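You operate a simulated robot arm through the tools that you are given. There is no shell and no other tool. Be economical: measure what you need, move in short steps, check, and stop when the job is done.

You run a simulated two-armed robot. Do the job below in one go: nothing can be reset, and whatever is moved stays where it is left.

Task
Crimp the yellow lug end and stand it in the white done pot.
Fine: size wheel to the lug's colour, nest clamp shut, one full stroke, lever up, clamp open again. Where these are worked on the way, their far stop is far enough and under half their travel is too little: nest clamp.

It is judged by the outcome, as a careful person would: the job done as asked, and still so three seconds after it is handed in. It fails if anything else is knocked over, pushed out of place, dropped, spilled or broken.

Robot
Two 7-joint arms with fingered hands on one trunk that stands fixed in place. Base frame: the origin is at the foot of the trunk, x ahead of it, y to its left, z up; the work surface is at about z = 820. Lengths are in mm, angles in rad, forces in N, time in s.
The left shoulder is at [70, 142, 1189], the right one opposite. With the tool pointing down near the work surface each hand reaches from about 380 to 780 mm from the base axis, measured 20 degrees to its own side. Payload 3.6 kg a hand.
The tool frame of a hand sits at the grasp point between the pads (the TCP): z along the fingers, y along the line on which they close. The tips reach 25 mm beyond it. Largest opening 88 mm; the body of the gripper starts 29 mm behind the TCP. The gripper is a hand of 5 fingers: y runs from the thumb to the fingers, the wrist lies at [-13, -97, -162] in the tool frame, and closing takes about 1.5 s.
Orientation is that of the tool frame in the base frame, as a unit quaternion [x, y, z, w]. With the fingers straight down and the wrist toward the robot, the tool's x, y and z point along [0, 1, 0], [1, 0, 0] and [0, 0, -1] of the base frame.

Tools
- The arms move only by the tool servo_tool. It takes "left_steps", "right_steps" or both (then of equal length, played together; a hand with none holds still); each is a list of rows, each an object of numbers (a shift or turn left out is 0, a gripper value left out holds the last): "x", "y", "z": the shift along the tool's x, y, z in mm; "ax", "ay", "az": the turn, a rotation vector about the tool's x, y, z in degrees. In form: [{"x": .., "y": .., "z": .., "ax": .., "ay": .., "az": ..}, ...]. A call has 1 to 10 rows; each row is the pose to reach, as a shift and turn from the pose commanded when the call began, along the tool's axes at that moment. "left_hand" and "right_hand" are, for a hand that has rows, the closure in counts, from 0 (fully open) to 255 (shut), set as the call begins (left out, the last holds). Rows are played at 5 a second. More than 50 mm and 0.15 rad between two rows, or a gripper value outside its range, and nothing of the call is played. Where a pose cannot be reached the arm comes as near as it can. A force on the tool above 40 N (or 10 N above the force at the start of the call, whichever is more), or a blocked arm, ends the call early, and 0.2 s more pass. The fingers move at their own pace (about 72 mm/s each) and stop on an object; they squeeze with about 29 N. The grip force told is the motor's: it shows also when the fingers shut on nothing. Time passes only in rows, and 0.2 s behind the last, so rows that repeat a pose let the fingers close. The reply holds the time, the measured pose of the TCP, the force on the tool along the base axes, the opening and the grip force, in the units named above and with some noise, with the torque about the TCP (base axes, N m) and any sound that the robot's microphone picked up.
- Cameras (640 x 400 px; columns grow to the right, rows downward): "scene" is now at [130.6, 23.5, 1422.4]; the picture's right is [0.35, -0.94, 0.00], its down [-0.55, -0.20, -0.81] and it looks along [0.76, 0.28, -0.59] (base axes); focal length 235 px, centre (320, 200). "left" rides on the left gripper at [-59, -79, -105] in its tool frame; the picture's right is [-0.73, -0.32, 0.61], its down [0.62, -0.68, 0.38] and it looks along [0.29, 0.66, 0.70] (tool axes); focal length 234 px, centre (320, 200). "right" rides on the right gripper at [59, -79, -105] in its tool frame; the picture's right is [-0.73, 0.32, -0.61], its down [-0.62, -0.68, 0.38] and it looks along [-0.29, 0.66, 0.70] (tool axes); focal length 234 px, centre (320, 200). There is no depth. A picture from a camera that has moved, and an enlarged one, comes with that camera's place and axes in the base frame and with its lens. The place of the scene camera against the robot may be out by one fixed shift of up to 12 mm in any direction.
- grab_frame(camera): a new picture of that camera. The clock stands still meanwhile.
- lift_body(by): slides the trunk up (or, below 0, down) by that many mm; the arms and the scene camera ride with it, the base frame stays. It gives what a move gives, with no picture.
- curl_fingers(index, middle, ring, little, thumb_bend, thumb_turn, hand): sets how far each is bent, from 0 (flat) to 1 (curled in); at 0.3 the hand is open as for a grip, at 0.7 the pads meet at the TCP. One left out holds its place. A second passes; each finger stops where it meets its share of the squeeze, and holds until it gets a number again. A gripper value or a shape takes the hand back. It gives what a move gives, with no picture; readings hold the bend of each and the force on index, middle, ring, little, thumb and palm. thumb_turn goes from beside the hand (0) to across from the fingers (1), as for a grip.
- hand_shape(shape, hand): the hand has 5 fingers and takes this shape, open, in about a second: jaw (thumb against the fingers, like two jaws); tri (thumb and two fingers); tip (a fingertip pinch); poke (one finger out to press); point (the index stretched); flat (the hand flat); cup (the hand cupped); fist (a fist). The gripper value then closes the fingers along that shape, each until it touches; the sizes above hold for jaw. It gives what a move gives, with no picture.
- turn_head(pan, tilt): turns the head with the scene camera to pan (to the left, within 1.501 rad either way) and tilt (down, from -0.506 to 1.204), counted from straight ahead of the robot. It gives what a move gives.
- inspect(camera, box): a new picture of the part [left, top, right, bottom] of that camera's present view, enlarged. The clock stands still meanwhile.
- close_job(): hands the job in; it is judged then, once.

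Go step by step. Nothing tells you positions but the pictures and the camera data: compare them with the known pose of the tool, close in by small moves and look again before you grip or let go. The budget is 120 turns and 78 pictures, counting those below and the enlarged ones. Unless the task says otherwise, let go and move clear before handing in, and close with one line.

The tools are called after "Request:" by a JSON object that holds its "method" and its "body". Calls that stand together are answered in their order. servo_tool: Moves the arms, as the interface text tells. Its arguments: {"type":"object","properties":{"left_steps":{"type":"array","items":{"type":"object","properties":{"x":{"type":"number"},"y":{"type":"number"},"z":{"type":"number"},"ax":{"type":"number"},"ay":{"type":"number"},"az":{"type":"number"}}}},"left_hand":{"type":"number"},"right_steps":{"type":"array","items":{"type":"object","properties":{"x":{"type":"number"},"y":{"type":"number"},"z":{"type":"number"},"ax":{"type":"number"},"ay":{"type":"number"},"az":{"type":"number"}}}},"right_hand":{"type":"number"}},"required":[]} The other tools are called the same way: lift_body (by) slides the trunk up or down; hand_shape (shape, hand) gives the hand a shape; curl_fingers (index, middle, ring, little, thumb_bend, thumb_turn, hand) moves the fingers one by one; turn_head (pan, tilt) turns the head that bears the scene camera; grab_frame (camera) takes a picture; inspect (camera, box) takes an enlarged picture of a part of a camera's view; close_job () hands the job in.

At the start:

```text
time_s: 0.0
left_tool_pos: [389.5, 412.9, 1250.4]
left_ee_rot: [0.707, 0.707, 0.0, -0.001]
left_wrist_force: [-0.3, -0.6, -0.4]
left_ft_torque: [-0.04, 0.0, 0.0]
left_opening: 87.8
left_finger_force: 0.0
left_shape: jaw
left_bend: [0.3, 0.3, 0.3, 0.3, 0.3, 0.98]
left_finger forces: [0.1, 0.1, 0.0, 0.0, 0.0, 0.1]
right_tool_pos: [540.6, -24.8, 1287.0]
right_ee_rot: [0.707, 0.707, -0.001, 0.0]
right_wrist_force: [0.4, -0.2, 0.6]
right_ft_torque: [0.0, -0.01, -0.03]
right_opening: 87.6
right_finger_force: 0.1
right_shape: jaw
right_bend: [0.3, 0.3, 0.3, 0.3, 0.3, 0.98]
right_finger forces: [0.1, 0.0, 0.0, 0.0, 0.0, 0.0]
trunk travel left (down, up): [-725.0, 215.0]
head pan, tilt: [0.353, 0.63]
```

scene: 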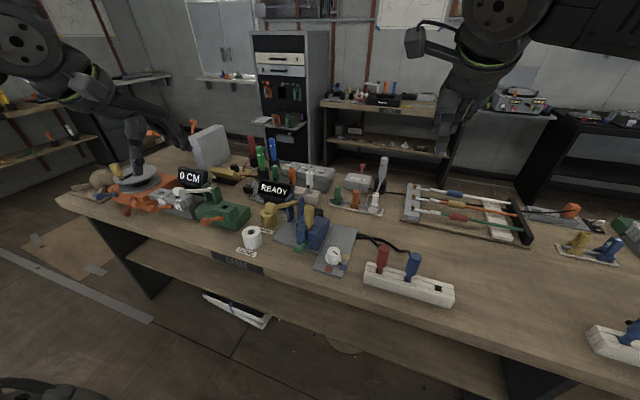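
right: 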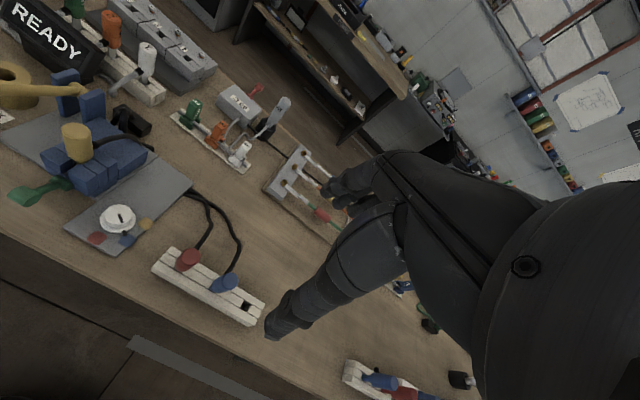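
left: 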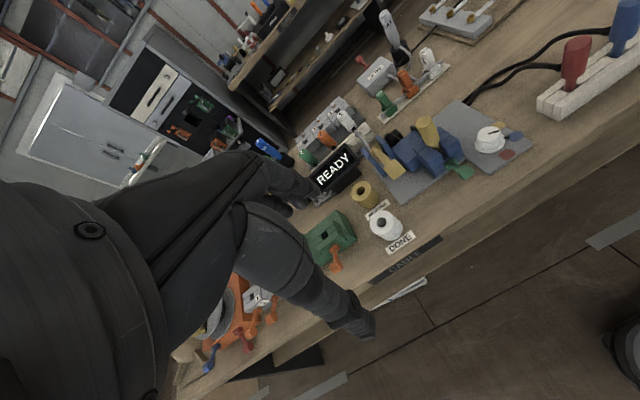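

The crimp station looks like the blue press on the grey plate with a white wheel, and the white pot marked DONE sits beside it. I'll look closer.

Request:
{"method": "inspect", "body": {"camera": "scene", "box": [220, 160, 380, 280]}}

Request:
{"method": "inspect", "body": {"camera": "right", "box": [0, 60, 200, 260]}}

Request:
{"method": "inspect", "body": {"camera": "left", "box": [300, 80, 560, 280]}}

```text
3.33 times, centred on (300, 220) of scene
camera zoom: at [130.6, 23.5, 1422.4], right [0.35, -0.94, 0.0], down [-0.55, -0.2, -0.81], along [0.76, 0.28, -0.59], focal length 784 px, centre (387, 133)
```

zoom: 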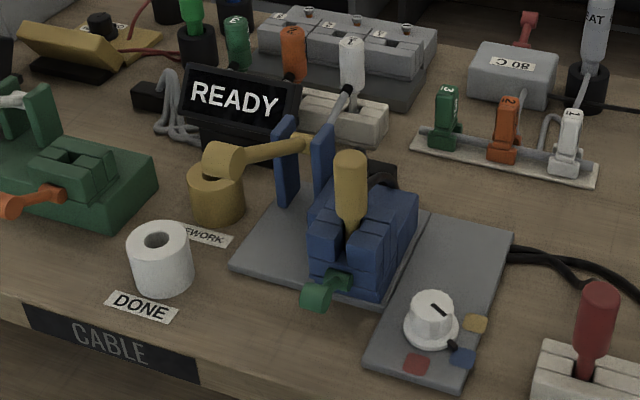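

```text
2.00 times, centred on (100, 160) of right
camera zoom: at [461.5, 34.6, 1394.4], right [0.32, -0.73, 0.61], down [-0.68, -0.62, -0.38], along [0.66, -0.29, -0.7], focal length 468 px, centre (760, 280)
```

zoom: 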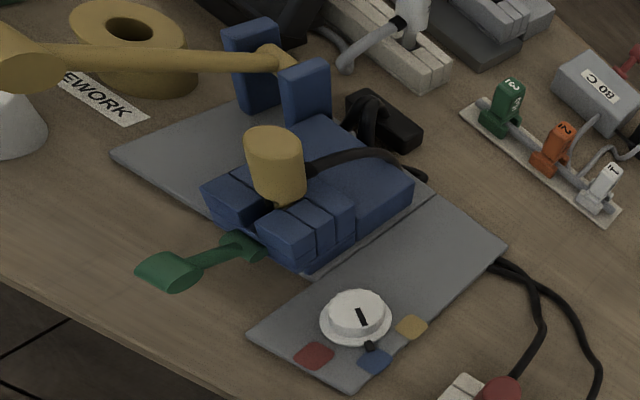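

```text
2.00 times, centred on (430, 180) of left
camera zoom: at [310.3, 353.8, 1354.0], right [-0.32, -0.73, -0.61], down [-0.68, 0.62, -0.38], along [0.66, 0.29, -0.7], focal length 468 px, centre (100, 240)
```

zoom: 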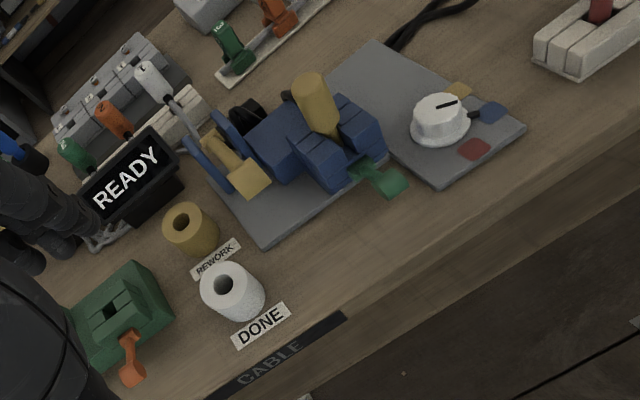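

The press is around (670, 260), the DONE pot around (585, 430) and the wheel around (618, 152). I'll zoom in for detail on the yellow parts.

Request:
{"method": "inspect", "body": {"camera": "scene", "box": [280, 185, 360, 245]}}

Request:
{"method": "inspect", "body": {"camera": "left", "box": [370, 100, 480, 190]}}

Request:
{"method": "inspect", "body": {"camera": "right", "box": [20, 70, 140, 220]}}

```text
6.67 times, centred on (320, 215) of scene
camera zoom: at [130.6, 23.5, 1422.4], right [0.35, -0.94, 0.0], down [-0.55, -0.2, -0.81], along [0.76, 0.28, -0.59], focal length 1568 px, centre (320, 100)
```

zoom: 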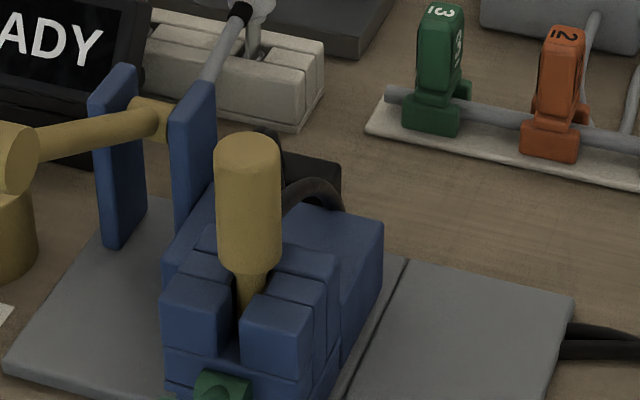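

```text
4.44 times, centred on (425, 145) of left
camera zoom: at [310.3, 353.8, 1354.0], right [-0.32, -0.73, -0.61], down [-0.68, 0.62, -0.38], along [0.66, 0.29, -0.7], focal length 1041 px, centre (-147, 444)
```

zoom: 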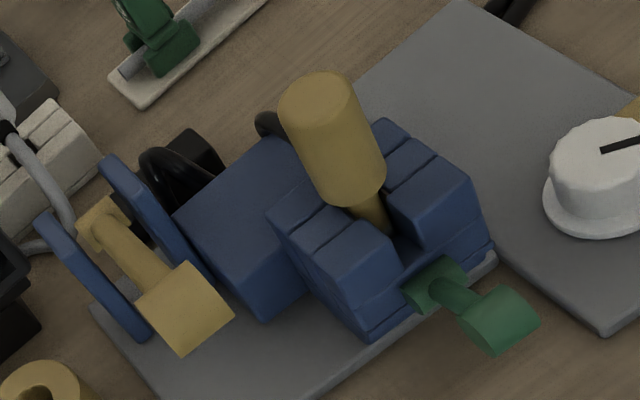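

```text
2.67 times, centred on (80, 145) of right
camera zoom: at [461.5, 34.6, 1394.4], right [0.32, -0.73, 0.61], down [-0.68, -0.62, -0.38], along [0.66, -0.29, -0.7], focal length 624 px, centre (960, 347)
```

zoom: 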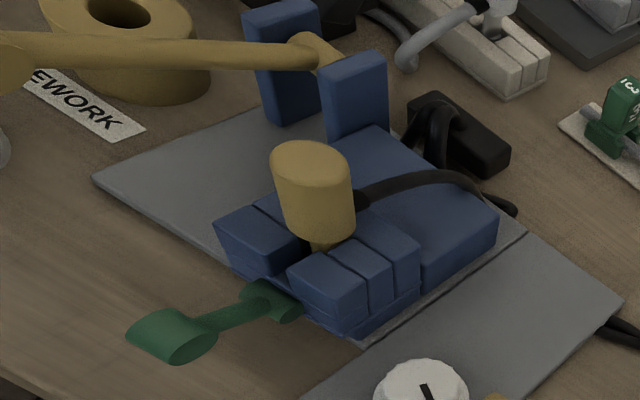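

The yellow lug already stands in the nest at about (635, 250), with its top near z 995. The press lever handle is at about (588, 343, 1000) with its pivot at (722, 344, 921), and the green nest clamp knob is at (549, 250, 904). The wheel is at about (608, 163) and points to blue; yellow is about 60° counter-clockwise. I'll bring the right hand above the wheel and look.

Request:
{"method": "servo_tool", "body": {"right_steps": [{"x": 23, "y": 8, "z": 40}, {"x": 46, "y": 16, "z": 80}, {"x": 70, "y": 25, "z": 120}, {"x": 94, "y": 33, "z": 160}, {"x": 117, "y": 42, "z": 200}, {"x": 141, "y": 50, "z": 240}, {"x": 165, "y": 58, "z": 280}, {"x": 188, "y": 67, "z": 317}]}}

Request:
{"method": "hand_shape", "body": {"shape": "tri", "hand": "right"}}

Request:
{"method": "grab_frame", "body": {"camera": "right"}}

Request:
{"method": "inspect", "body": {"camera": "left", "box": [370, 60, 570, 220]}}

```text
time_s: 1.8
left_tool_pos: [390.1, 413.8, 1250.1]
left_ee_rot: [0.707, 0.707, 0.001, 0.0]
left_wrist_force: [-1.1, 0.8, -0.8]
left_ft_torque: [-0.01, 0.01, -0.01]
left_opening: 87.8
left_finger_force: 0.1
left_shape: jaw
left_bend: [0.3, 0.3, 0.3, 0.3, 0.3, 0.98]
left_finger forces: [0.0, 0.1, 0.0, 0.0, 0.0, 0.0]
right_tool_pos: [605.8, 162.1, 960.2]
right_ee_rot: [0.707, 0.707, -0.002, -0.001]
right_wrist_force: [0.4, -0.4, 0.1]
right_ft_torque: [0.01, -0.01, 0.01]
right_opening: 88.1
right_finger_force: 0.1
right_shape: jaw
right_bend: [0.3, 0.3, 0.3, 0.3, 0.3, 0.98]
right_finger forces: [0.0, 0.0, 0.0, 0.1, 0.0, 0.0]
trunk travel left (down, up): [-725.0, 215.0]
head pan, tilt: [0.353, 0.63]
```

```text
time_s: 2.7
left_tool_pos: [389.4, 412.3, 1250.8]
left_ee_rot: [0.707, 0.707, 0.0, 0.0]
left_wrist_force: [0.5, -0.3, -0.1]
left_ft_torque: [-0.02, 0.02, 0.02]
left_opening: 88.0
left_finger_force: 0.1
left_shape: jaw
left_bend: [0.3, 0.3, 0.3, 0.3, 0.3, 0.98]
left_finger forces: [0.0, 0.1, 0.0, 0.0, 0.0, 0.1]
right_tool_pos: [605.9, 161.8, 962.3]
right_ee_rot: [0.707, 0.707, 0.0, 0.0]
right_wrist_force: [-0.1, 0.4, -0.5]
right_ft_torque: [0.0, 0.01, 0.0]
right_opening: 87.7
right_finger_force: 0.0
right_shape: tri
right_bend: [0.3, 0.3, 0.99, 0.99, 0.3, 0.98]
right_finger forces: [0.1, 0.0, 0.0, 0.0, 0.0, 0.0]
trunk travel left (down, up): [-725.0, 215.0]
head pan, tilt: [0.353, 0.63]
```

```text
68 pictures are left
camera right: at [526.6, 220.8, 1070.0], right [0.32, -0.73, 0.61], down [-0.68, -0.62, -0.38], along [0.66, -0.29, -0.7], focal length 234 px, centre (320, 200)
```

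right: 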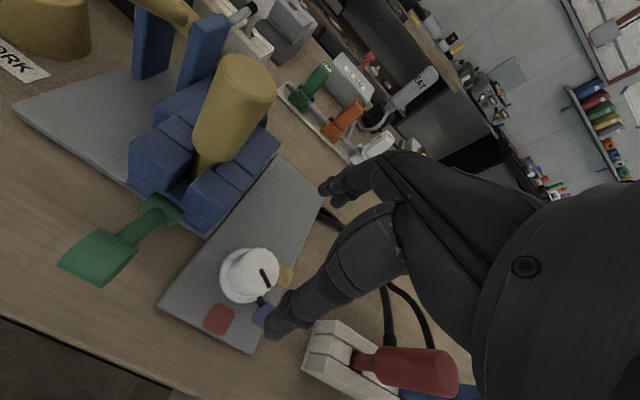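

```text
2.50 times, centred on (470, 140) of left
camera zoom: at [310.4, 353.7, 1354.1], right [-0.32, -0.73, -0.61], down [-0.68, 0.62, -0.38], along [0.66, 0.29, -0.7], focal length 585 px, centre (-55, 350)
```

zoom: 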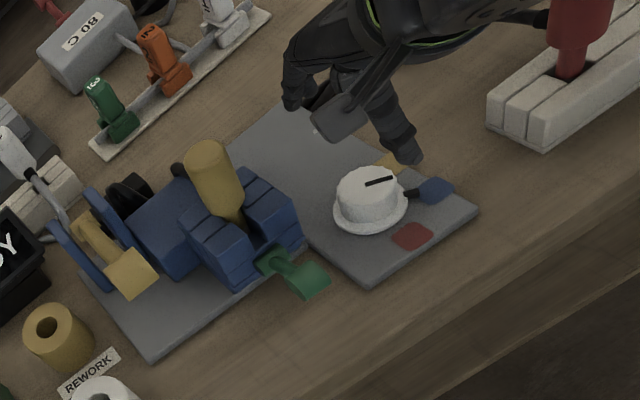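

The hand is centred over the wheel, whose top is at about (607, 162, 866). I'll lower it and close on the knob.

Request:
{"method": "servo_tool", "body": {"right_steps": [{"z": 30, "y": 1}, {"z": 60, "y": 1}, {"z": 80, "y": 1}, {"z": 92, "y": 1}], "right_hand": 0}}

Request:
{"method": "inspect", "body": {"camera": "left", "box": [450, 80, 550, 160]}}

```text
time_s: 3.7
left_tool_pos: [389.9, 413.5, 1249.4]
left_ee_rot: [0.708, 0.707, -0.001, 0.0]
left_wrist_force: [-0.7, 0.2, -0.6]
left_ft_torque: [-0.01, -0.02, 0.0]
left_opening: 87.7
left_finger_force: 0.2
left_shape: jaw
left_bend: [0.3, 0.3, 0.3, 0.3, 0.3, 0.98]
left_finger forces: [0.0, 0.0, 0.0, 0.0, 0.0, 0.0]
right_tool_pos: [607.0, 162.7, 875.8]
right_ee_rot: [0.708, 0.706, 0.0, -0.001]
right_wrist_force: [-0.4, 0.3, 0.1]
right_ft_torque: [-0.02, 0.0, 0.01]
right_opening: 88.1
right_finger_force: 0.0
right_shape: tri
right_bend: [0.3, 0.3, 0.99, 0.99, 0.3, 0.98]
right_finger forces: [0.1, 0.1, 0.1, 0.0, 0.0, 0.1]
trunk travel left (down, up): [-725.0, 215.0]
head pan, tilt: [0.353, 0.63]
```

```text
5.00 times, centred on (500, 120) of left
camera zoom: at [310.4, 354.1, 1354.0], right [-0.32, -0.73, -0.61], down [-0.68, 0.62, -0.38], along [0.66, 0.29, -0.7], focal length 1171 px, centre (-580, 600)
```

zoom: 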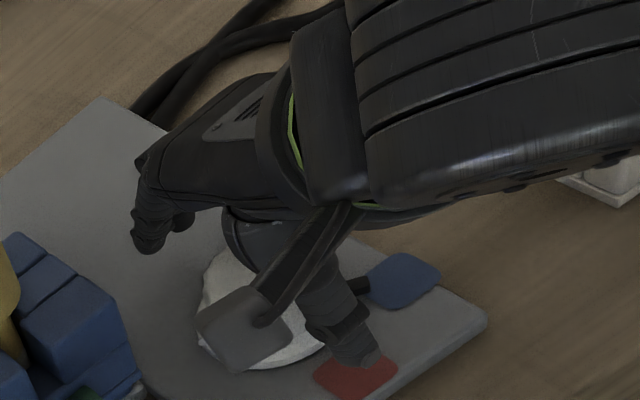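

The hand sits around the knob. I'll close it.

Request:
{"method": "servo_tool", "body": {"right_steps": [{"z": 3}, {"z": 5}, {"z": 5}, {"z": 5}, {"z": 5}, {"z": 5}, {"z": 5}, {"z": 5}], "right_hand": 200}}

Request:
{"method": "inspect", "body": {"camera": "left", "box": [450, 80, 550, 160]}}

```text
time_s: 5.5
left_tool_pos: [389.2, 412.7, 1250.1]
left_ee_rot: [0.707, 0.708, -0.001, 0.0]
left_wrist_force: [-0.2, -0.5, 0.4]
left_ft_torque: [-0.01, -0.02, 0.0]
left_opening: 87.8
left_finger_force: 0.1
left_shape: jaw
left_bend: [0.3, 0.3, 0.3, 0.3, 0.3, 0.98]
left_finger forces: [0.0, 0.0, 0.0, 0.1, 0.0, 0.1]
right_tool_pos: [609.1, 164.2, 873.7]
right_ee_rot: [0.707, 0.707, 0.001, 0.0]
right_wrist_force: [-3.0, 1.8, -2.0]
right_ft_torque: [0.0, 0.05, -0.02]
right_opening: 31.3
right_finger_force: 29.1
right_shape: tri
right_bend: [0.74, 0.53, 1.0, 1.0, 0.72, 1.0]
right_finger forces: [11.8, 12.9, 0.0, 0.0, 26.4, 0.0]
trunk travel left (down, up): [-725.0, 215.0]
head pan, tilt: [0.353, 0.63]
```

```text
5.00 times, centred on (500, 120) of left
camera zoom: at [310.3, 354.4, 1353.9], right [-0.32, -0.73, -0.61], down [-0.68, 0.62, -0.38], along [0.66, 0.29, -0.7], focal length 1171 px, centre (-580, 600)
```

zoom: 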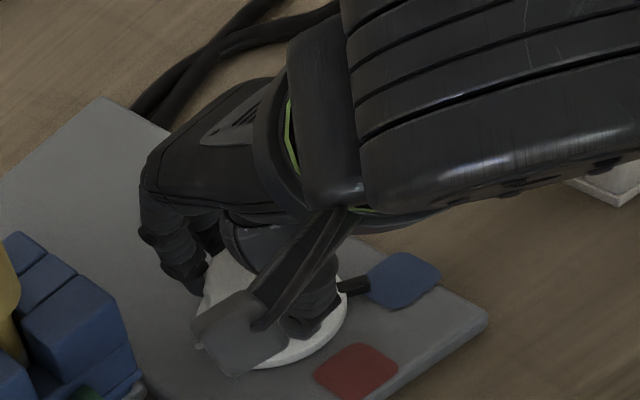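

It has a firm grip on the knob. I'll turn it counter-clockwise (seen from above) in small steps.

Request:
{"method": "servo_tool", "body": {"right_steps": [{"az": -7}, {"az": -14}, {"az": -21}, {"az": -28}, {"az": -35}, {"az": -42}, {"az": -49}, {"az": -56}, {"az": -60}, {"az": -60}]}}

Request:
{"method": "inspect", "body": {"camera": "left", "box": [450, 80, 550, 160]}}

```text
time_s: 7.7
left_tool_pos: [389.9, 412.3, 1250.8]
left_ee_rot: [0.707, 0.707, 0.0, 0.0]
left_wrist_force: [0.3, -0.4, 1.3]
left_ft_torque: [0.0, 0.01, -0.03]
left_opening: 87.9
left_finger_force: 0.0
left_shape: jaw
left_bend: [0.3, 0.3, 0.3, 0.3, 0.3, 0.98]
left_finger forces: [0.0, 0.0, 0.1, 0.0, 0.1, 0.0]
right_tool_pos: [607.8, 164.6, 874.0]
right_ee_rot: [0.258, 0.966, -0.001, 0.0]
right_wrist_force: [-11.2, -1.0, -13.6]
right_ft_torque: [-0.03, 0.11, -0.09]
right_opening: 31.2
right_finger_force: 28.9
right_shape: tri
right_bend: [0.74, 0.57, 1.0, 1.0, 0.72, 0.95]
right_finger forces: [12.1, 9.5, 0.1, 0.0, 29.0, 0.0]
trunk travel left (down, up): [-725.0, 215.0]
head pan, tilt: [0.353, 0.63]
```

```text
5.00 times, centred on (500, 120) of left
camera zoom: at [310.3, 354.2, 1353.9], right [-0.32, -0.73, -0.61], down [-0.68, 0.62, -0.38], along [0.66, 0.29, -0.7], focal length 1171 px, centre (-580, 600)
```

zoom: 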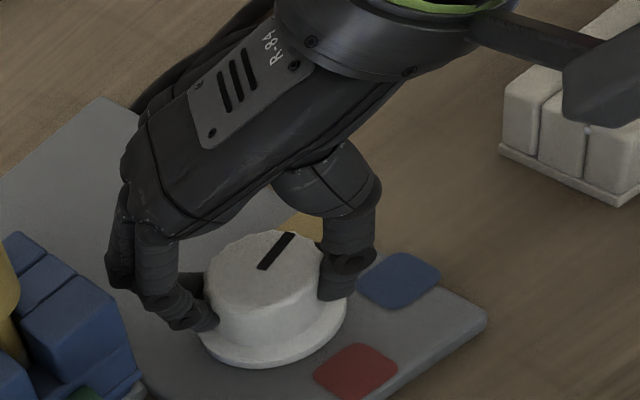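

The mark now points toward yellow. I'll open the hand and rise to check.

Request:
{"method": "servo_tool", "body": {"right_steps": [{}, {}, {}, {}, {}, {}], "right_hand": 0}}

Request:
{"method": "servo_tool", "body": {"right_steps": [{"z": -40}, {"z": -80}, {"z": -120}, {"z": -120, "y": -40}]}}

Request:
{"method": "inspect", "body": {"camera": "left", "box": [450, 80, 550, 160]}}

Request:
{"method": "grab_frame", "body": {"camera": "right"}}

```text
time_s: 9.1
left_tool_pos: [388.5, 412.6, 1250.4]
left_ee_rot: [0.707, 0.707, 0.001, 0.0]
left_wrist_force: [1.1, -0.8, 0.4]
left_ft_torque: [0.0, 0.01, 0.01]
left_opening: 88.0
left_finger_force: 0.0
left_shape: jaw
left_bend: [0.3, 0.3, 0.3, 0.3, 0.3, 0.98]
left_finger forces: [0.0, 0.0, 0.1, 0.0, 0.0, 0.0]
right_tool_pos: [608.9, 164.9, 873.8]
right_ee_rot: [0.259, 0.966, 0.0, 0.0]
right_wrist_force: [0.5, -1.3, 1.0]
right_ft_torque: [0.01, -0.05, -0.06]
right_opening: 86.9
right_finger_force: 0.1
right_shape: tri
right_bend: [0.32, 0.3, 0.99, 0.99, 0.3, 0.98]
right_finger forces: [1.7, 0.1, 0.1, 0.0, 0.0, 0.1]
trunk travel left (down, up): [-725.0, 215.0]
head pan, tilt: [0.353, 0.63]
```

```text
time_s: 10.1
left_tool_pos: [389.8, 410.0, 1251.1]
left_ee_rot: [0.707, 0.707, 0.001, -0.001]
left_wrist_force: [0.0, -0.3, -0.6]
left_ft_torque: [0.01, 0.01, 0.0]
left_opening: 87.8
left_finger_force: 0.0
left_shape: jaw
left_bend: [0.3, 0.3, 0.3, 0.3, 0.3, 0.98]
left_finger forces: [0.0, 0.0, 0.0, 0.1, 0.0, 0.0]
right_tool_pos: [588.6, 125.2, 993.8]
right_ee_rot: [0.259, 0.966, 0.001, -0.001]
right_wrist_force: [-0.7, -0.9, 0.2]
right_ft_torque: [0.02, 0.01, 0.03]
right_opening: 88.0
right_finger_force: 0.1
right_shape: tri
right_bend: [0.3, 0.3, 0.99, 0.99, 0.3, 0.98]
right_finger forces: [0.0, 0.1, 0.0, 0.0, 0.1, 0.1]
trunk travel left (down, up): [-725.0, 215.0]
head pan, tilt: [0.353, 0.63]
```

```text
5.00 times, centred on (500, 120) of left
camera zoom: at [310.4, 350.8, 1355.0], right [-0.32, -0.72, -0.61], down [-0.68, 0.62, -0.38], along [0.66, 0.29, -0.7], focal length 1171 px, centre (-580, 600)
```

zoom: 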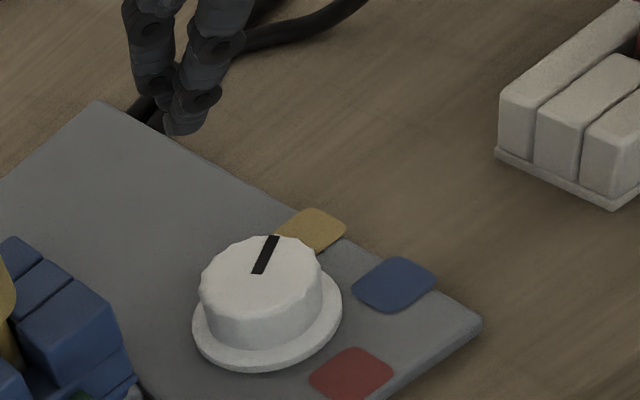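

```text
62 pictures are left
camera right: at [497.6, 86.3, 1099.3], right [0.79, -0.09, 0.61], down [0.2, -0.9, -0.39], along [0.58, 0.43, -0.69], focal length 234 px, centre (320, 200)
```

right: 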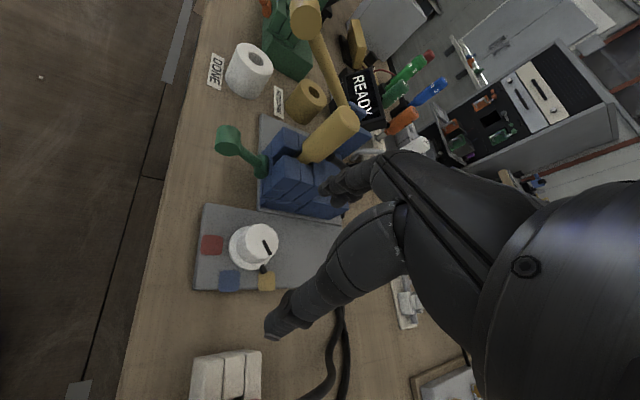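

Request:
{"method": "inspect", "body": {"camera": "right", "box": [190, 200, 310, 300]}}

```text
4.00 times, centred on (250, 250) of right
camera zoom: at [497.6, 86.3, 1099.3], right [0.79, -0.09, 0.61], down [0.2, -0.9, -0.39], along [0.58, 0.43, -0.69], focal length 937 px, centre (600, 0)
```

zoom: 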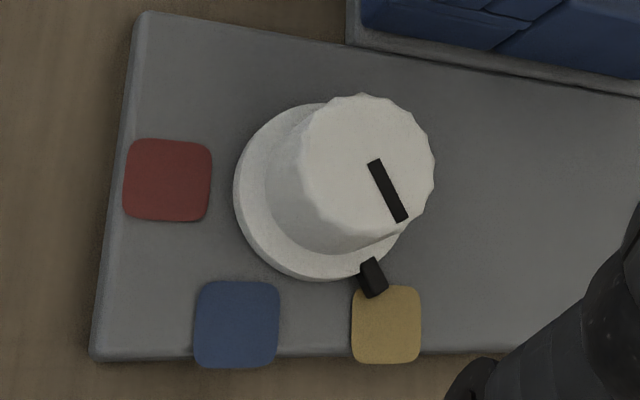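

The wheel pointer is on yellow. Next is the nest clamp, so I'll look closely at the green lever.

Request:
{"method": "inspect", "body": {"camera": "right", "box": [200, 90, 370, 230]}}

Request:
{"method": "inspect", "body": {"camera": "scene", "box": [280, 210, 340, 255]}}

```text
2.86 times, centred on (285, 160) of right
camera zoom: at [497.6, 86.3, 1099.3], right [0.79, -0.09, 0.61], down [0.2, -0.9, -0.39], along [0.58, 0.43, -0.69], focal length 669 px, centre (420, 314)
```

zoom: 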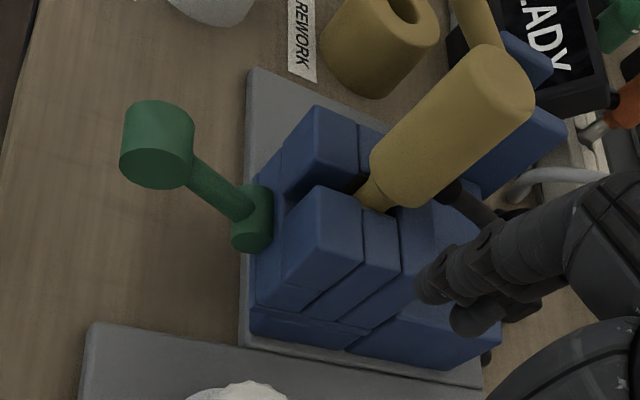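

```text
8.89 times, centred on (310, 232) of scene
camera zoom: at [130.7, 20.4, 1422.5], right [0.35, -0.94, 0.0], down [-0.55, -0.2, -0.81], along [0.76, 0.28, -0.59], focal length 2091 px, centre (409, -89)
```

zoom: 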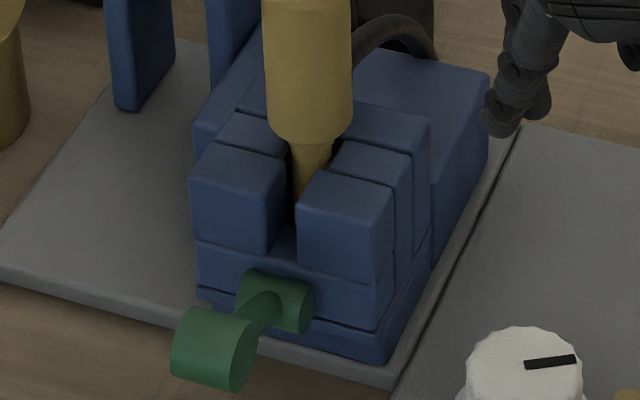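

The green lever pivots about y at (598, 251, 874) with its knob at (548, 250, 903), about 30° above horizontal. I'll bring the right hand over the knob, turned so it closes along y.

Request:
{"method": "servo_tool", "body": {"right_steps": [{"x": 24, "y": 22, "z": -4, "az": -7.5}, {"x": 49, "y": 44, "z": -6, "az": -15}, {"x": 73, "y": 66, "z": -6, "az": -22.5}, {"x": 97, "y": 88, "z": -6, "az": -30}]}}

Request:
{"method": "grab_frame", "body": {"camera": "right"}}

Request:
{"method": "inspect", "body": {"camera": "left", "box": [370, 60, 570, 220]}}

```text
time_s: 11.1
left_tool_pos: [388.9, 413.4, 1251.1]
left_ee_rot: [0.708, 0.707, 0.001, 0.001]
left_wrist_force: [0.8, -0.8, -0.4]
left_ft_torque: [0.02, 0.0, 0.0]
left_opening: 87.8
left_finger_force: 0.0
left_shape: jaw
left_bend: [0.3, 0.3, 0.3, 0.3, 0.3, 0.98]
left_finger forces: [0.0, 0.1, 0.1, 0.1, 0.0, 0.0]
right_tool_pos: [544.9, 235.7, 999.4]
right_ee_rot: [0.026, 1.0, 0.001, 0.001]
right_wrist_force: [0.9, -0.2, -0.8]
right_ft_torque: [0.0, -0.01, -0.02]
right_opening: 87.9
right_finger_force: 0.0
right_shape: tri
right_bend: [0.3, 0.3, 0.99, 0.99, 0.3, 0.98]
right_finger forces: [0.1, 0.1, 0.1, 0.0, 0.1, 0.0]
right hand out of reach, approached as far as the arm can: row 4
trunk travel left (down, up): [-725.0, 215.0]
head pan, tilt: [0.353, 0.63]
```

```text
58 pictures are left
camera right: at [481.5, 160.1, 1107.1], right [0.74, 0.28, 0.61], down [0.59, -0.71, -0.38], along [0.32, 0.64, -0.7], focal length 234 px, centre (320, 200)
```

right: 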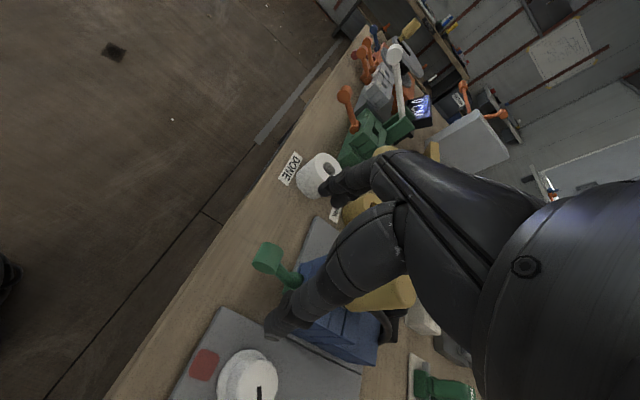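

```text
2.50 times, centred on (470, 140) of left
camera zoom: at [309.9, 354.0, 1354.1], right [-0.32, -0.73, -0.61], down [-0.68, 0.62, -0.38], along [0.66, 0.29, -0.7], focal length 585 px, centre (-55, 350)
```

zoom: 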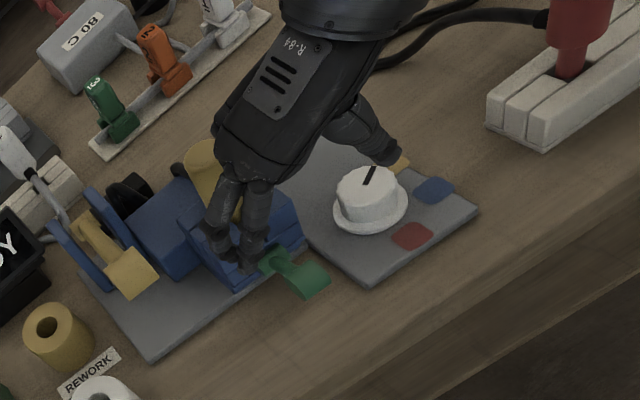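

The arm is at a limit in that turn, so I'll back off the turn a little and see how well it settles over the knob.

Request:
{"method": "servo_tool", "body": {"right_steps": [{"az": 8}, {"az": 16}, {"az": 20}, {"az": 20}]}}

```text
time_s: 12.1
left_tool_pos: [390.1, 412.0, 1250.8]
left_ee_rot: [0.707, 0.707, 0.0, 0.0]
left_wrist_force: [0.7, -0.5, 0.5]
left_ft_torque: [0.01, 0.01, -0.01]
left_opening: 88.0
left_finger_force: 0.0
left_shape: jaw
left_bend: [0.3, 0.3, 0.3, 0.3, 0.3, 0.98]
left_finger forces: [0.1, 0.0, 0.0, 0.0, 0.1, 0.1]
right_tool_pos: [545.2, 235.6, 1001.6]
right_ee_rot: [0.199, 0.98, 0.001, -0.001]
right_wrist_force: [0.0, 0.6, 0.3]
right_ft_torque: [0.0, 0.01, -0.01]
right_opening: 88.0
right_finger_force: 0.1
right_shape: tri
right_bend: [0.3, 0.3, 0.99, 0.99, 0.3, 0.98]
right_finger forces: [0.1, 0.0, 0.0, 0.0, 0.0, 0.0]
trunk travel left (down, up): [-725.0, 215.0]
head pan, tilt: [0.353, 0.63]
```

Request:
{"method": "servo_tool", "body": {"right_steps": [{"x": 3, "y": 15}, {"x": 3, "y": 15, "z": 25}, {"x": 3, "y": 15, "z": 45}]}}

Request:
{"method": "inspect", "body": {"camera": "scene", "box": [260, 180, 360, 255]}}

Request:
{"method": "inspect", "body": {"camera": "left", "box": [370, 80, 490, 176]}}

```text
time_s: 12.9
left_tool_pos: [389.5, 412.6, 1251.1]
left_ee_rot: [0.707, 0.707, 0.001, 0.0]
left_wrist_force: [-0.9, -0.5, -0.1]
left_ft_torque: [-0.01, -0.02, 0.04]
left_opening: 88.1
left_finger_force: 0.0
left_shape: jaw
left_bend: [0.3, 0.3, 0.3, 0.3, 0.3, 0.98]
left_finger forces: [0.0, 0.1, 0.1, 0.1, 0.0, 0.0]
right_tool_pos: [549.4, 251.4, 958.0]
right_ee_rot: [0.198, 0.98, 0.0, -0.001]
right_wrist_force: [-0.2, 0.0, 0.1]
right_ft_torque: [0.01, 0.0, -0.02]
right_opening: 88.1
right_finger_force: 0.1
right_shape: tri
right_bend: [0.3, 0.3, 0.99, 0.99, 0.3, 0.98]
right_finger forces: [0.0, 0.0, 0.0, 0.0, 0.1, 0.1]
trunk travel left (down, up): [-725.0, 215.0]
head pan, tilt: [0.353, 0.63]
```

```text
5.33 times, centred on (310, 218) of scene
camera zoom: at [130.8, 23.3, 1422.4], right [0.35, -0.94, 0.0], down [-0.55, -0.2, -0.81], along [0.76, 0.28, -0.59], focal length 1254 px, centre (373, 107)
```

zoom: 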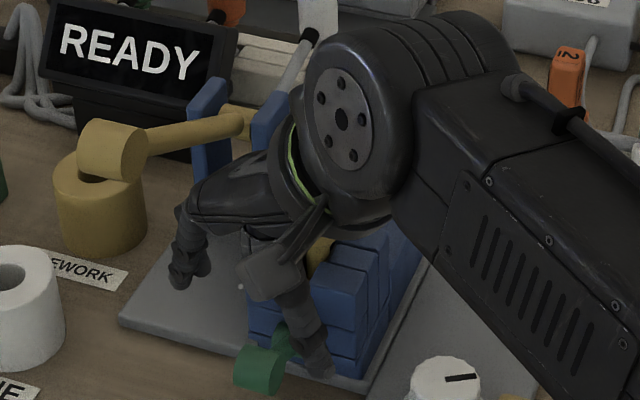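

```text
4.17 times, centred on (430, 128) of left
camera zoom: at [310.6, 353.6, 1354.1], right [-0.32, -0.73, -0.61], down [-0.68, 0.62, -0.38], along [0.66, 0.29, -0.7], focal length 976 px, centre (-138, 500)
```

zoom: 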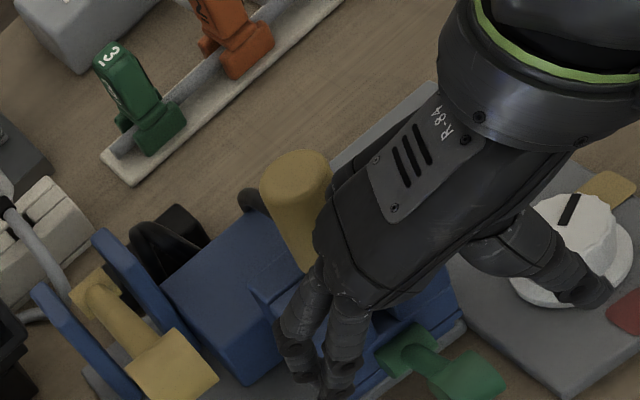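

The nest stands about 926 high and its front face is near x 600, so the hand should lean back toward the robot to stay clear of it while it works the clamp. I'll tilt it about 25°.

Request:
{"method": "servo_tool", "body": {"right_steps": [{"ax": -2.4, "ay": -5.8, "z": -5}, {"ax": -4.9, "ay": -11.5, "z": -7}, {"ax": -7.3, "ay": -17.2, "z": -7}, {"ax": -9.7, "ay": -23, "z": -7}, {"ax": -9.7, "ay": -23, "z": -7}]}}

Request:
{"method": "servo_tool", "body": {"right_steps": [{"az": -6}, {"az": -12}, {"az": -12}]}}

Request:
{"method": "inspect", "body": {"camera": "scene", "box": [260, 180, 360, 255]}}

Request:
{"method": "inspect", "body": {"camera": "left", "box": [370, 80, 490, 176]}}

```text
time_s: 14.1
left_tool_pos: [390.3, 414.8, 1250.3]
left_ee_rot: [0.707, 0.707, -0.001, 0.001]
left_wrist_force: [0.0, 0.3, 0.3]
left_ft_torque: [0.02, 0.02, 0.01]
left_opening: 88.0
left_finger_force: 0.0
left_shape: jaw
left_bend: [0.3, 0.3, 0.3, 0.3, 0.3, 0.98]
left_finger forces: [0.0, 0.0, 0.1, 0.0, 0.0, 0.1]
right_tool_pos: [547.2, 252.1, 964.1]
right_ee_rot: [0.195, 0.957, 0.042, 0.211]
right_wrist_force: [-0.2, -0.3, -0.5]
right_ft_torque: [-0.04, 0.0, -0.03]
right_opening: 87.7
right_finger_force: 0.0
right_shape: tri
right_bend: [0.3, 0.3, 0.99, 0.99, 0.3, 0.98]
right_finger forces: [0.0, 0.0, 0.1, 0.0, 0.0, 0.1]
trunk travel left (down, up): [-725.0, 215.0]
head pan, tilt: [0.353, 0.63]
```

```text
time_s: 14.9
left_tool_pos: [389.6, 413.1, 1250.8]
left_ee_rot: [0.707, 0.707, -0.001, 0.0]
left_wrist_force: [-0.2, 0.4, 0.4]
left_ft_torque: [0.04, -0.02, -0.01]
left_opening: 87.9
left_finger_force: 0.1
left_shape: jaw
left_bend: [0.3, 0.3, 0.3, 0.3, 0.3, 0.98]
left_finger forces: [0.1, 0.1, 0.1, 0.0, 0.1, 0.0]
right_tool_pos: [547.0, 251.2, 963.3]
right_ee_rot: [0.093, 0.972, 0.022, 0.214]
right_wrist_force: [0.3, 0.0, 0.0]
right_ft_torque: [-0.02, 0.01, -0.03]
right_opening: 87.7
right_finger_force: 0.0
right_shape: tri
right_bend: [0.3, 0.3, 0.99, 0.99, 0.3, 0.98]
right_finger forces: [0.0, 0.0, 0.0, 0.0, 0.1, 0.0]
trunk travel left (down, up): [-725.0, 215.0]
head pan, tilt: [0.353, 0.63]
```

```text
5.33 times, centred on (310, 218) of scene
camera zoom: at [130.5, 23.5, 1422.4], right [0.35, -0.94, 0.0], down [-0.55, -0.2, -0.81], along [0.76, 0.28, -0.59], focal length 1254 px, centre (373, 107)
```

zoom: 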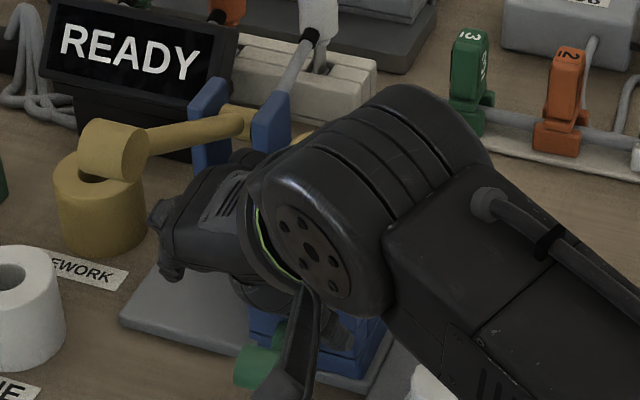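

```text
4.17 times, centred on (430, 128) of left
camera zoom: at [310.3, 353.8, 1354.1], right [-0.32, -0.73, -0.61], down [-0.68, 0.62, -0.38], along [0.66, 0.29, -0.7], focal length 976 px, centre (-138, 500)
```

zoom: 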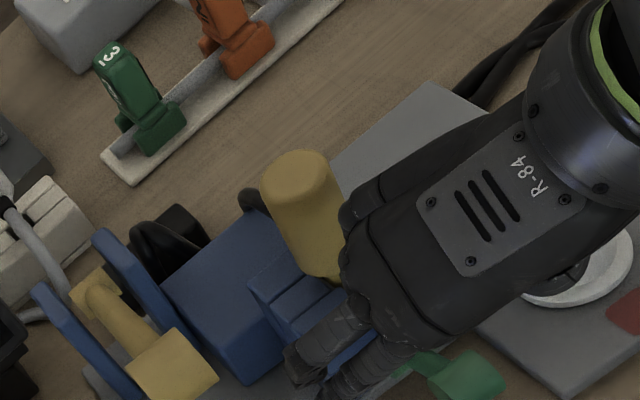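

Now I'll lower the hand straight down so the fingers straddle the knob.

Request:
{"method": "servo_tool", "body": {"right_steps": [{"x": 12, "y": -3, "z": 22}, {"x": 23, "y": -5.6, "z": 45}, {"x": 23, "y": -5.6, "z": 45}]}}

Request:
{"method": "inspect", "body": {"camera": "right", "box": [160, 180, 420, 360]}}

Request:
{"method": "inspect", "body": {"camera": "left", "box": [370, 80, 490, 176]}}

```text
time_s: 15.7
left_tool_pos: [388.5, 412.8, 1250.2]
left_ee_rot: [0.707, 0.707, -0.001, 0.0]
left_wrist_force: [0.3, 0.9, -0.9]
left_ft_torque: [-0.03, 0.01, -0.02]
left_opening: 87.7
left_finger_force: 0.0
left_shape: jaw
left_bend: [0.3, 0.3, 0.3, 0.3, 0.3, 0.98]
left_finger forces: [0.0, 0.0, 0.1, 0.0, 0.0, 0.0]
right_tool_pos: [543.2, 249.3, 914.0]
right_ee_rot: [0.092, 0.972, 0.021, 0.214]
right_wrist_force: [0.0, 0.0, -0.6]
right_ft_torque: [0.02, 0.02, 0.03]
right_opening: 88.0
right_finger_force: 0.0
right_shape: tri
right_bend: [0.3, 0.3, 0.99, 0.99, 0.3, 0.98]
right_finger forces: [0.0, 0.0, 0.1, 0.0, 0.0, 0.0]
trunk travel left (down, up): [-725.0, 215.0]
head pan, tilt: [0.353, 0.63]
```

```text
2.22 times, centred on (290, 270) of right
camera zoom: at [433.1, 183.7, 981.0], right [0.45, 0.18, 0.88], down [0.6, -0.79, -0.14], along [0.66, 0.59, -0.46], focal length 520 px, centre (387, 44)
```

zoom: 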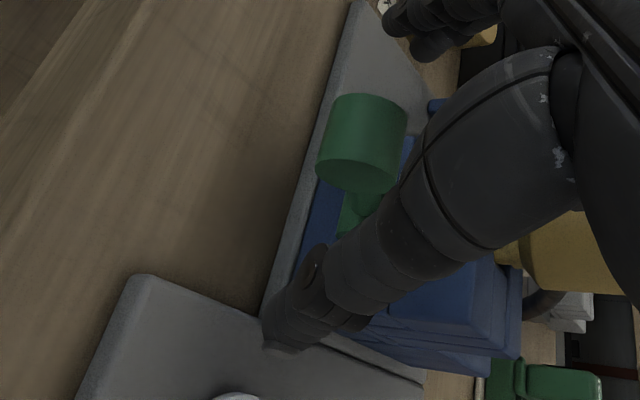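

```text
4.17 times, centred on (430, 128) of left
camera zoom: at [310.3, 353.8, 1354.1], right [-0.32, -0.73, -0.61], down [-0.68, 0.62, -0.38], along [0.66, 0.29, -0.7], focal length 976 px, centre (-138, 500)
```

zoom: 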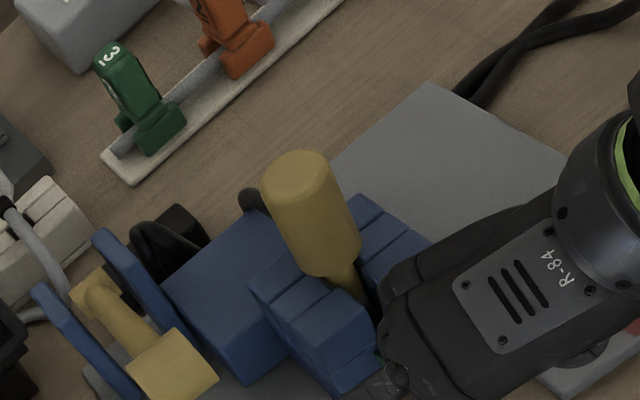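

The knob lies between the thumb and the fingers as computed, so I'll close gently.

Request:
{"method": "servo_tool", "body": {"right_steps": [{}, {}, {}, {}, {}, {}, {}, {}], "right_hand": 190}}

Request:
{"method": "inspect", "body": {"camera": "right", "box": [160, 180, 420, 360]}}

```text
time_s: 17.5
left_tool_pos: [390.4, 412.0, 1250.6]
left_ee_rot: [0.707, 0.707, 0.0, 0.0]
left_wrist_force: [0.4, -0.1, 0.2]
left_ft_torque: [0.0, -0.02, -0.02]
left_opening: 87.5
left_finger_force: 0.0
left_shape: jaw
left_bend: [0.3, 0.3, 0.3, 0.3, 0.3, 0.98]
left_finger forces: [0.0, 0.1, 0.0, 0.0, 0.1, 0.0]
right_tool_pos: [543.7, 248.7, 914.6]
right_ee_rot: [0.093, 0.972, 0.021, 0.214]
right_wrist_force: [1.2, -1.2, -0.7]
right_ft_torque: [0.0, 0.01, -0.05]
right_opening: 35.7
right_finger_force: 29.3
right_shape: tri
right_bend: [0.74, 0.52, 1.0, 1.0, 0.72, 1.0]
right_finger forces: [13.1, 11.8, 0.0, 0.0, 27.0, 0.0]
trunk travel left (down, up): [-725.0, 215.0]
head pan, tilt: [0.353, 0.63]
```

```text
2.22 times, centred on (290, 270) of right
camera zoom: at [433.6, 183.4, 981.1], right [0.45, 0.18, 0.88], down [0.6, -0.79, -0.15], along [0.66, 0.59, -0.46], focal length 520 px, centre (387, 44)
```

zoom: 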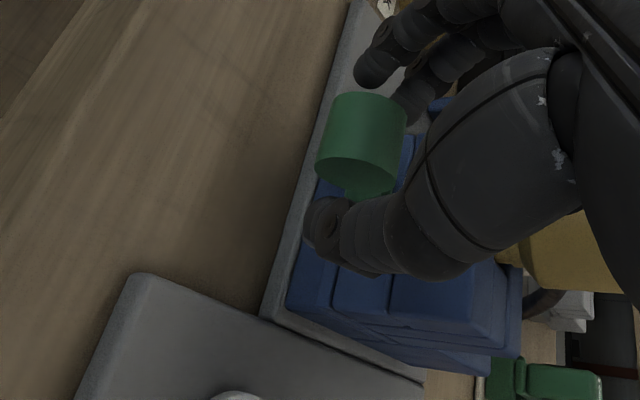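

The fingers hold the knob ends. I'll try moving the knob down its arc by about 20° and check that it follows.

Request:
{"method": "servo_tool", "body": {"right_steps": [{"x": 3.8, "y": -0.7, "z": 3.3}, {"x": 7.6, "y": -1.5, "z": 6.6}, {"x": 11, "y": -2.1, "z": 10.5}, {"x": 14, "y": -2.7, "z": 14.4}]}}

Request:
{"method": "inspect", "body": {"camera": "right", "box": [160, 180, 420, 360]}}

```text
time_s: 18.5
left_tool_pos: [389.4, 412.3, 1251.0]
left_ee_rot: [0.707, 0.707, 0.0, 0.0]
left_wrist_force: [-0.2, 0.2, 0.8]
left_ft_torque: [0.0, 0.01, -0.01]
left_opening: 87.7
left_finger_force: 0.0
left_shape: jaw
left_bend: [0.3, 0.3, 0.3, 0.3, 0.3, 0.98]
left_finger forces: [0.1, 0.1, 0.0, 0.0, 0.1, 0.0]
right_tool_pos: [538.4, 249.6, 895.6]
right_ee_rot: [0.093, 0.972, 0.021, 0.214]
right_wrist_force: [3.8, 1.2, 3.7]
right_ft_torque: [0.23, -0.26, -0.03]
right_opening: 36.1
right_finger_force: 28.7
right_shape: tri
right_bend: [0.74, 0.52, 1.0, 1.0, 0.72, 1.0]
right_finger forces: [13.7, 15.1, 0.0, 0.0, 27.2, 0.0]
trunk travel left (down, up): [-725.0, 215.0]
head pan, tilt: [0.353, 0.63]
```

```text
2.22 times, centred on (290, 270) of right
camera zoom: at [428.0, 183.3, 961.6], right [0.45, 0.18, 0.88], down [0.6, -0.79, -0.15], along [0.66, 0.59, -0.46], focal length 520 px, centre (387, 44)
```

zoom: 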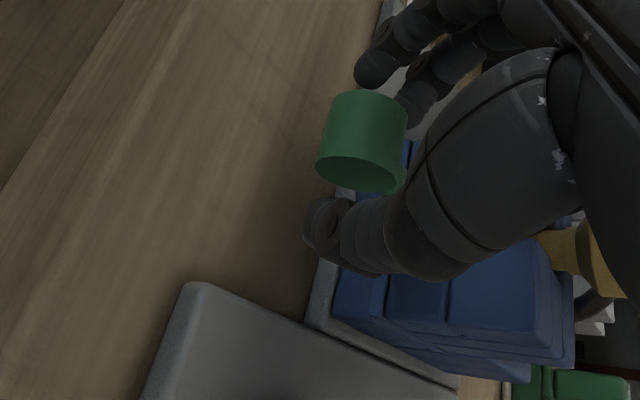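

The knob follows with little force, so down is the way. I'll carry on along the arc toward its stop.

Request:
{"method": "servo_tool", "body": {"right_steps": [{"x": 3, "y": -0.5, "z": 4.4}, {"x": 4.9, "y": -1, "z": 8.8}, {"x": 6.8, "y": -1.3, "z": 13.6}, {"x": 8.3, "y": -1.6, "z": 18.4}, {"x": 9.4, "y": -1.8, "z": 23.3}, {"x": 10, "y": -2, "z": 28.3}, {"x": 10.1, "y": -2, "z": 33.4}, {"x": 9.9, "y": -1.9, "z": 38.5}]}}

Request:
{"method": "inspect", "body": {"camera": "right", "box": [160, 180, 420, 360]}}

```text
time_s: 20.3
left_tool_pos: [390.0, 413.4, 1249.4]
left_ee_rot: [0.707, 0.707, 0.0, -0.001]
left_wrist_force: [-1.5, -0.6, -0.4]
left_ft_torque: [0.0, -0.02, 0.03]
left_opening: 88.0
left_finger_force: 0.1
left_shape: jaw
left_bend: [0.3, 0.3, 0.3, 0.3, 0.3, 0.98]
left_finger forces: [0.0, 0.0, 0.1, 0.0, 0.1, 0.0]
right_tool_pos: [546.4, 243.5, 850.4]
right_ee_rot: [0.095, 0.973, 0.014, 0.211]
right_wrist_force: [1.5, -0.8, -1.4]
right_ft_torque: [0.03, 0.03, 0.0]
right_opening: 29.9
right_finger_force: 28.9
right_shape: tri
right_bend: [0.76, 0.57, 1.0, 1.0, 0.79, 1.0]
right_finger forces: [13.9, 11.4, 0.1, 0.1, 19.4, 0.1]
trunk travel left (down, up): [-725.0, 215.0]
head pan, tilt: [0.353, 0.63]
```

```text
2.22 times, centred on (290, 270) of right
camera zoom: at [435.8, 179.3, 917.7], right [0.45, 0.19, 0.87], down [0.59, -0.79, -0.14], along [0.67, 0.58, -0.47], focal length 520 px, centre (387, 44)
```

zoom: 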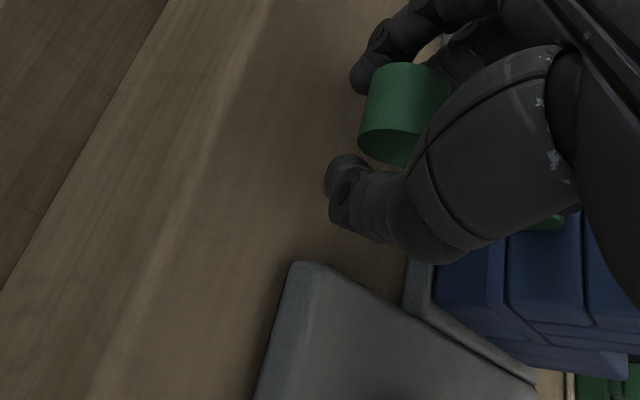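

The grip slid at the end with the knob at about −29°, which suggests it reached its stop. I'll release, back off and look.

Request:
{"method": "servo_tool", "body": {"right_steps": [{}, {}, {}, {}, {}, {}], "right_hand": 0}}

Request:
{"method": "servo_tool", "body": {"right_steps": [{"z": -20, "y": -4}, {"z": -60, "y": -8}, {"z": -100, "y": -8}, {"z": -100, "y": -58}, {"z": -100, "y": -108}, {"z": -100, "y": -158}]}}

Request:
{"method": "inspect", "body": {"camera": "left", "box": [370, 90, 490, 186]}}

Request:
{"method": "inspect", "body": {"camera": "scene", "box": [260, 180, 360, 255]}}

```text
time_s: 21.7
left_tool_pos: [388.5, 415.8, 1249.3]
left_ee_rot: [0.707, 0.707, -0.001, 0.0]
left_wrist_force: [0.0, -0.5, 0.7]
left_ft_torque: [-0.01, -0.01, 0.01]
left_opening: 87.7
left_finger_force: 0.1
left_shape: jaw
left_bend: [0.3, 0.3, 0.3, 0.3, 0.3, 0.98]
left_finger forces: [0.0, 0.1, 0.0, 0.1, 0.1, 0.0]
right_tool_pos: [547.2, 247.3, 852.8]
right_ee_rot: [0.095, 0.972, 0.017, 0.214]
right_wrist_force: [1.2, 11.1, 0.3]
right_ft_torque: [0.24, -0.03, 0.08]
right_opening: 82.6
right_finger_force: 0.0
right_shape: tri
right_bend: [0.3, 0.3, 0.99, 0.99, 0.44, 0.98]
right_finger forces: [0.0, 0.0, 0.0, 0.0, 11.1, 0.1]
trunk travel left (down, up): [-725.0, 215.0]
head pan, tilt: [0.353, 0.63]
```

```text
time_s: 23.1
left_tool_pos: [390.2, 411.3, 1251.8]
left_ee_rot: [0.708, 0.707, 0.001, -0.001]
left_wrist_force: [0.1, 0.0, 1.1]
left_ft_torque: [0.02, 0.0, 0.0]
left_opening: 87.6
left_finger_force: 0.1
left_shape: jaw
left_bend: [0.3, 0.3, 0.3, 0.3, 0.3, 0.98]
left_finger forces: [0.0, 0.0, 0.1, 0.0, 0.0, 0.1]
right_tool_pos: [475.8, 92.7, 934.1]
right_ee_rot: [0.093, 0.972, 0.022, 0.215]
right_wrist_force: [0.1, -1.2, -0.1]
right_ft_torque: [0.03, -0.02, 0.01]
right_opening: 88.1
right_finger_force: 0.0
right_shape: tri
right_bend: [0.3, 0.3, 0.99, 0.99, 0.3, 0.97]
right_finger forces: [0.1, 0.0, 0.1, 0.0, 0.1, 0.0]
trunk travel left (down, up): [-725.0, 215.0]
head pan, tilt: [0.353, 0.63]
```

```text
4.17 times, centred on (430, 138) of left
camera zoom: at [309.8, 352.2, 1354.7], right [-0.32, -0.73, -0.61], down [-0.68, 0.62, -0.38], along [0.66, 0.29, -0.7], focal length 976 px, centre (-138, 458)
```

zoom: 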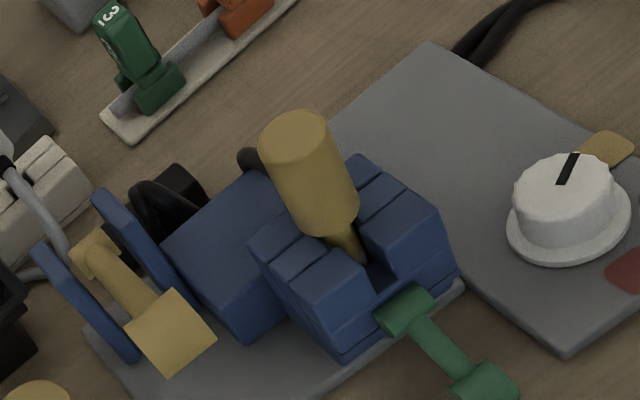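

```text
5.33 times, centred on (310, 218) of scene
camera zoom: at [130.1, 21.8, 1422.5], right [0.35, -0.94, 0.0], down [-0.55, -0.2, -0.81], along [0.76, 0.28, -0.59], focal length 1254 px, centre (373, 107)
```

zoom: 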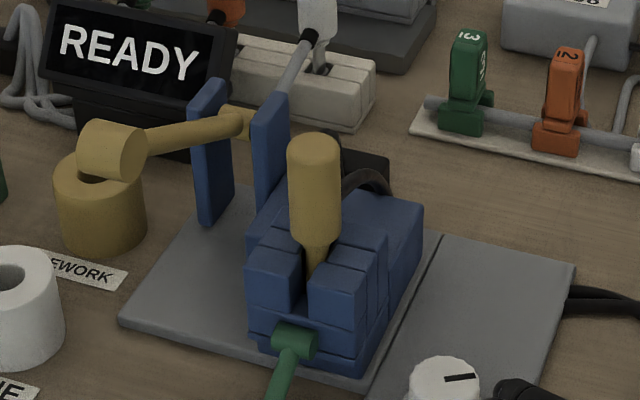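

Request:
{"method": "inspect", "body": {"camera": "left", "box": [430, 130, 530, 210]}}

Request:
{"method": "inspect", "body": {"camera": "scene", "box": [270, 220, 350, 280]}}

```text
5.00 times, centred on (480, 170) of left
camera zoom: at [309.8, 352.2, 1354.7], right [-0.32, -0.73, -0.61], down [-0.68, 0.62, -0.38], along [0.66, 0.29, -0.7], focal length 1171 px, centre (-480, 350)
```

zoom: 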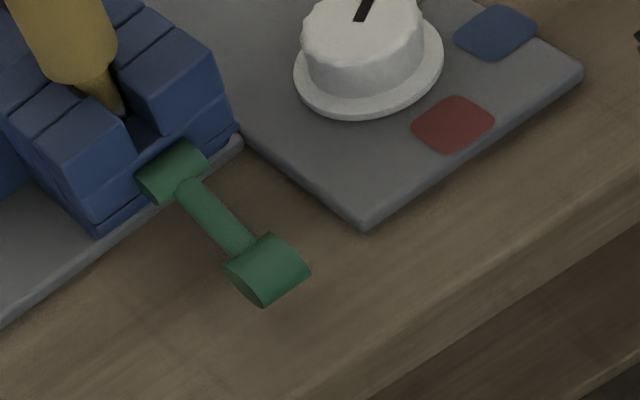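

```text
6.67 times, centred on (310, 250) of scene
camera zoom: at [130.1, 21.8, 1422.5], right [0.35, -0.94, 0.0], down [-0.55, -0.2, -0.81], along [0.76, 0.28, -0.59], focal length 1568 px, centre (387, -133)
```

zoom: 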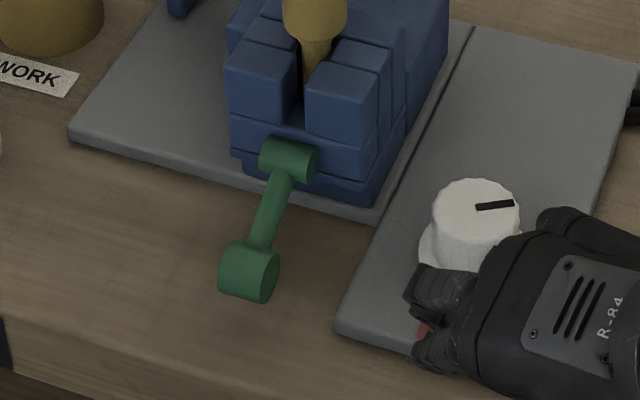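

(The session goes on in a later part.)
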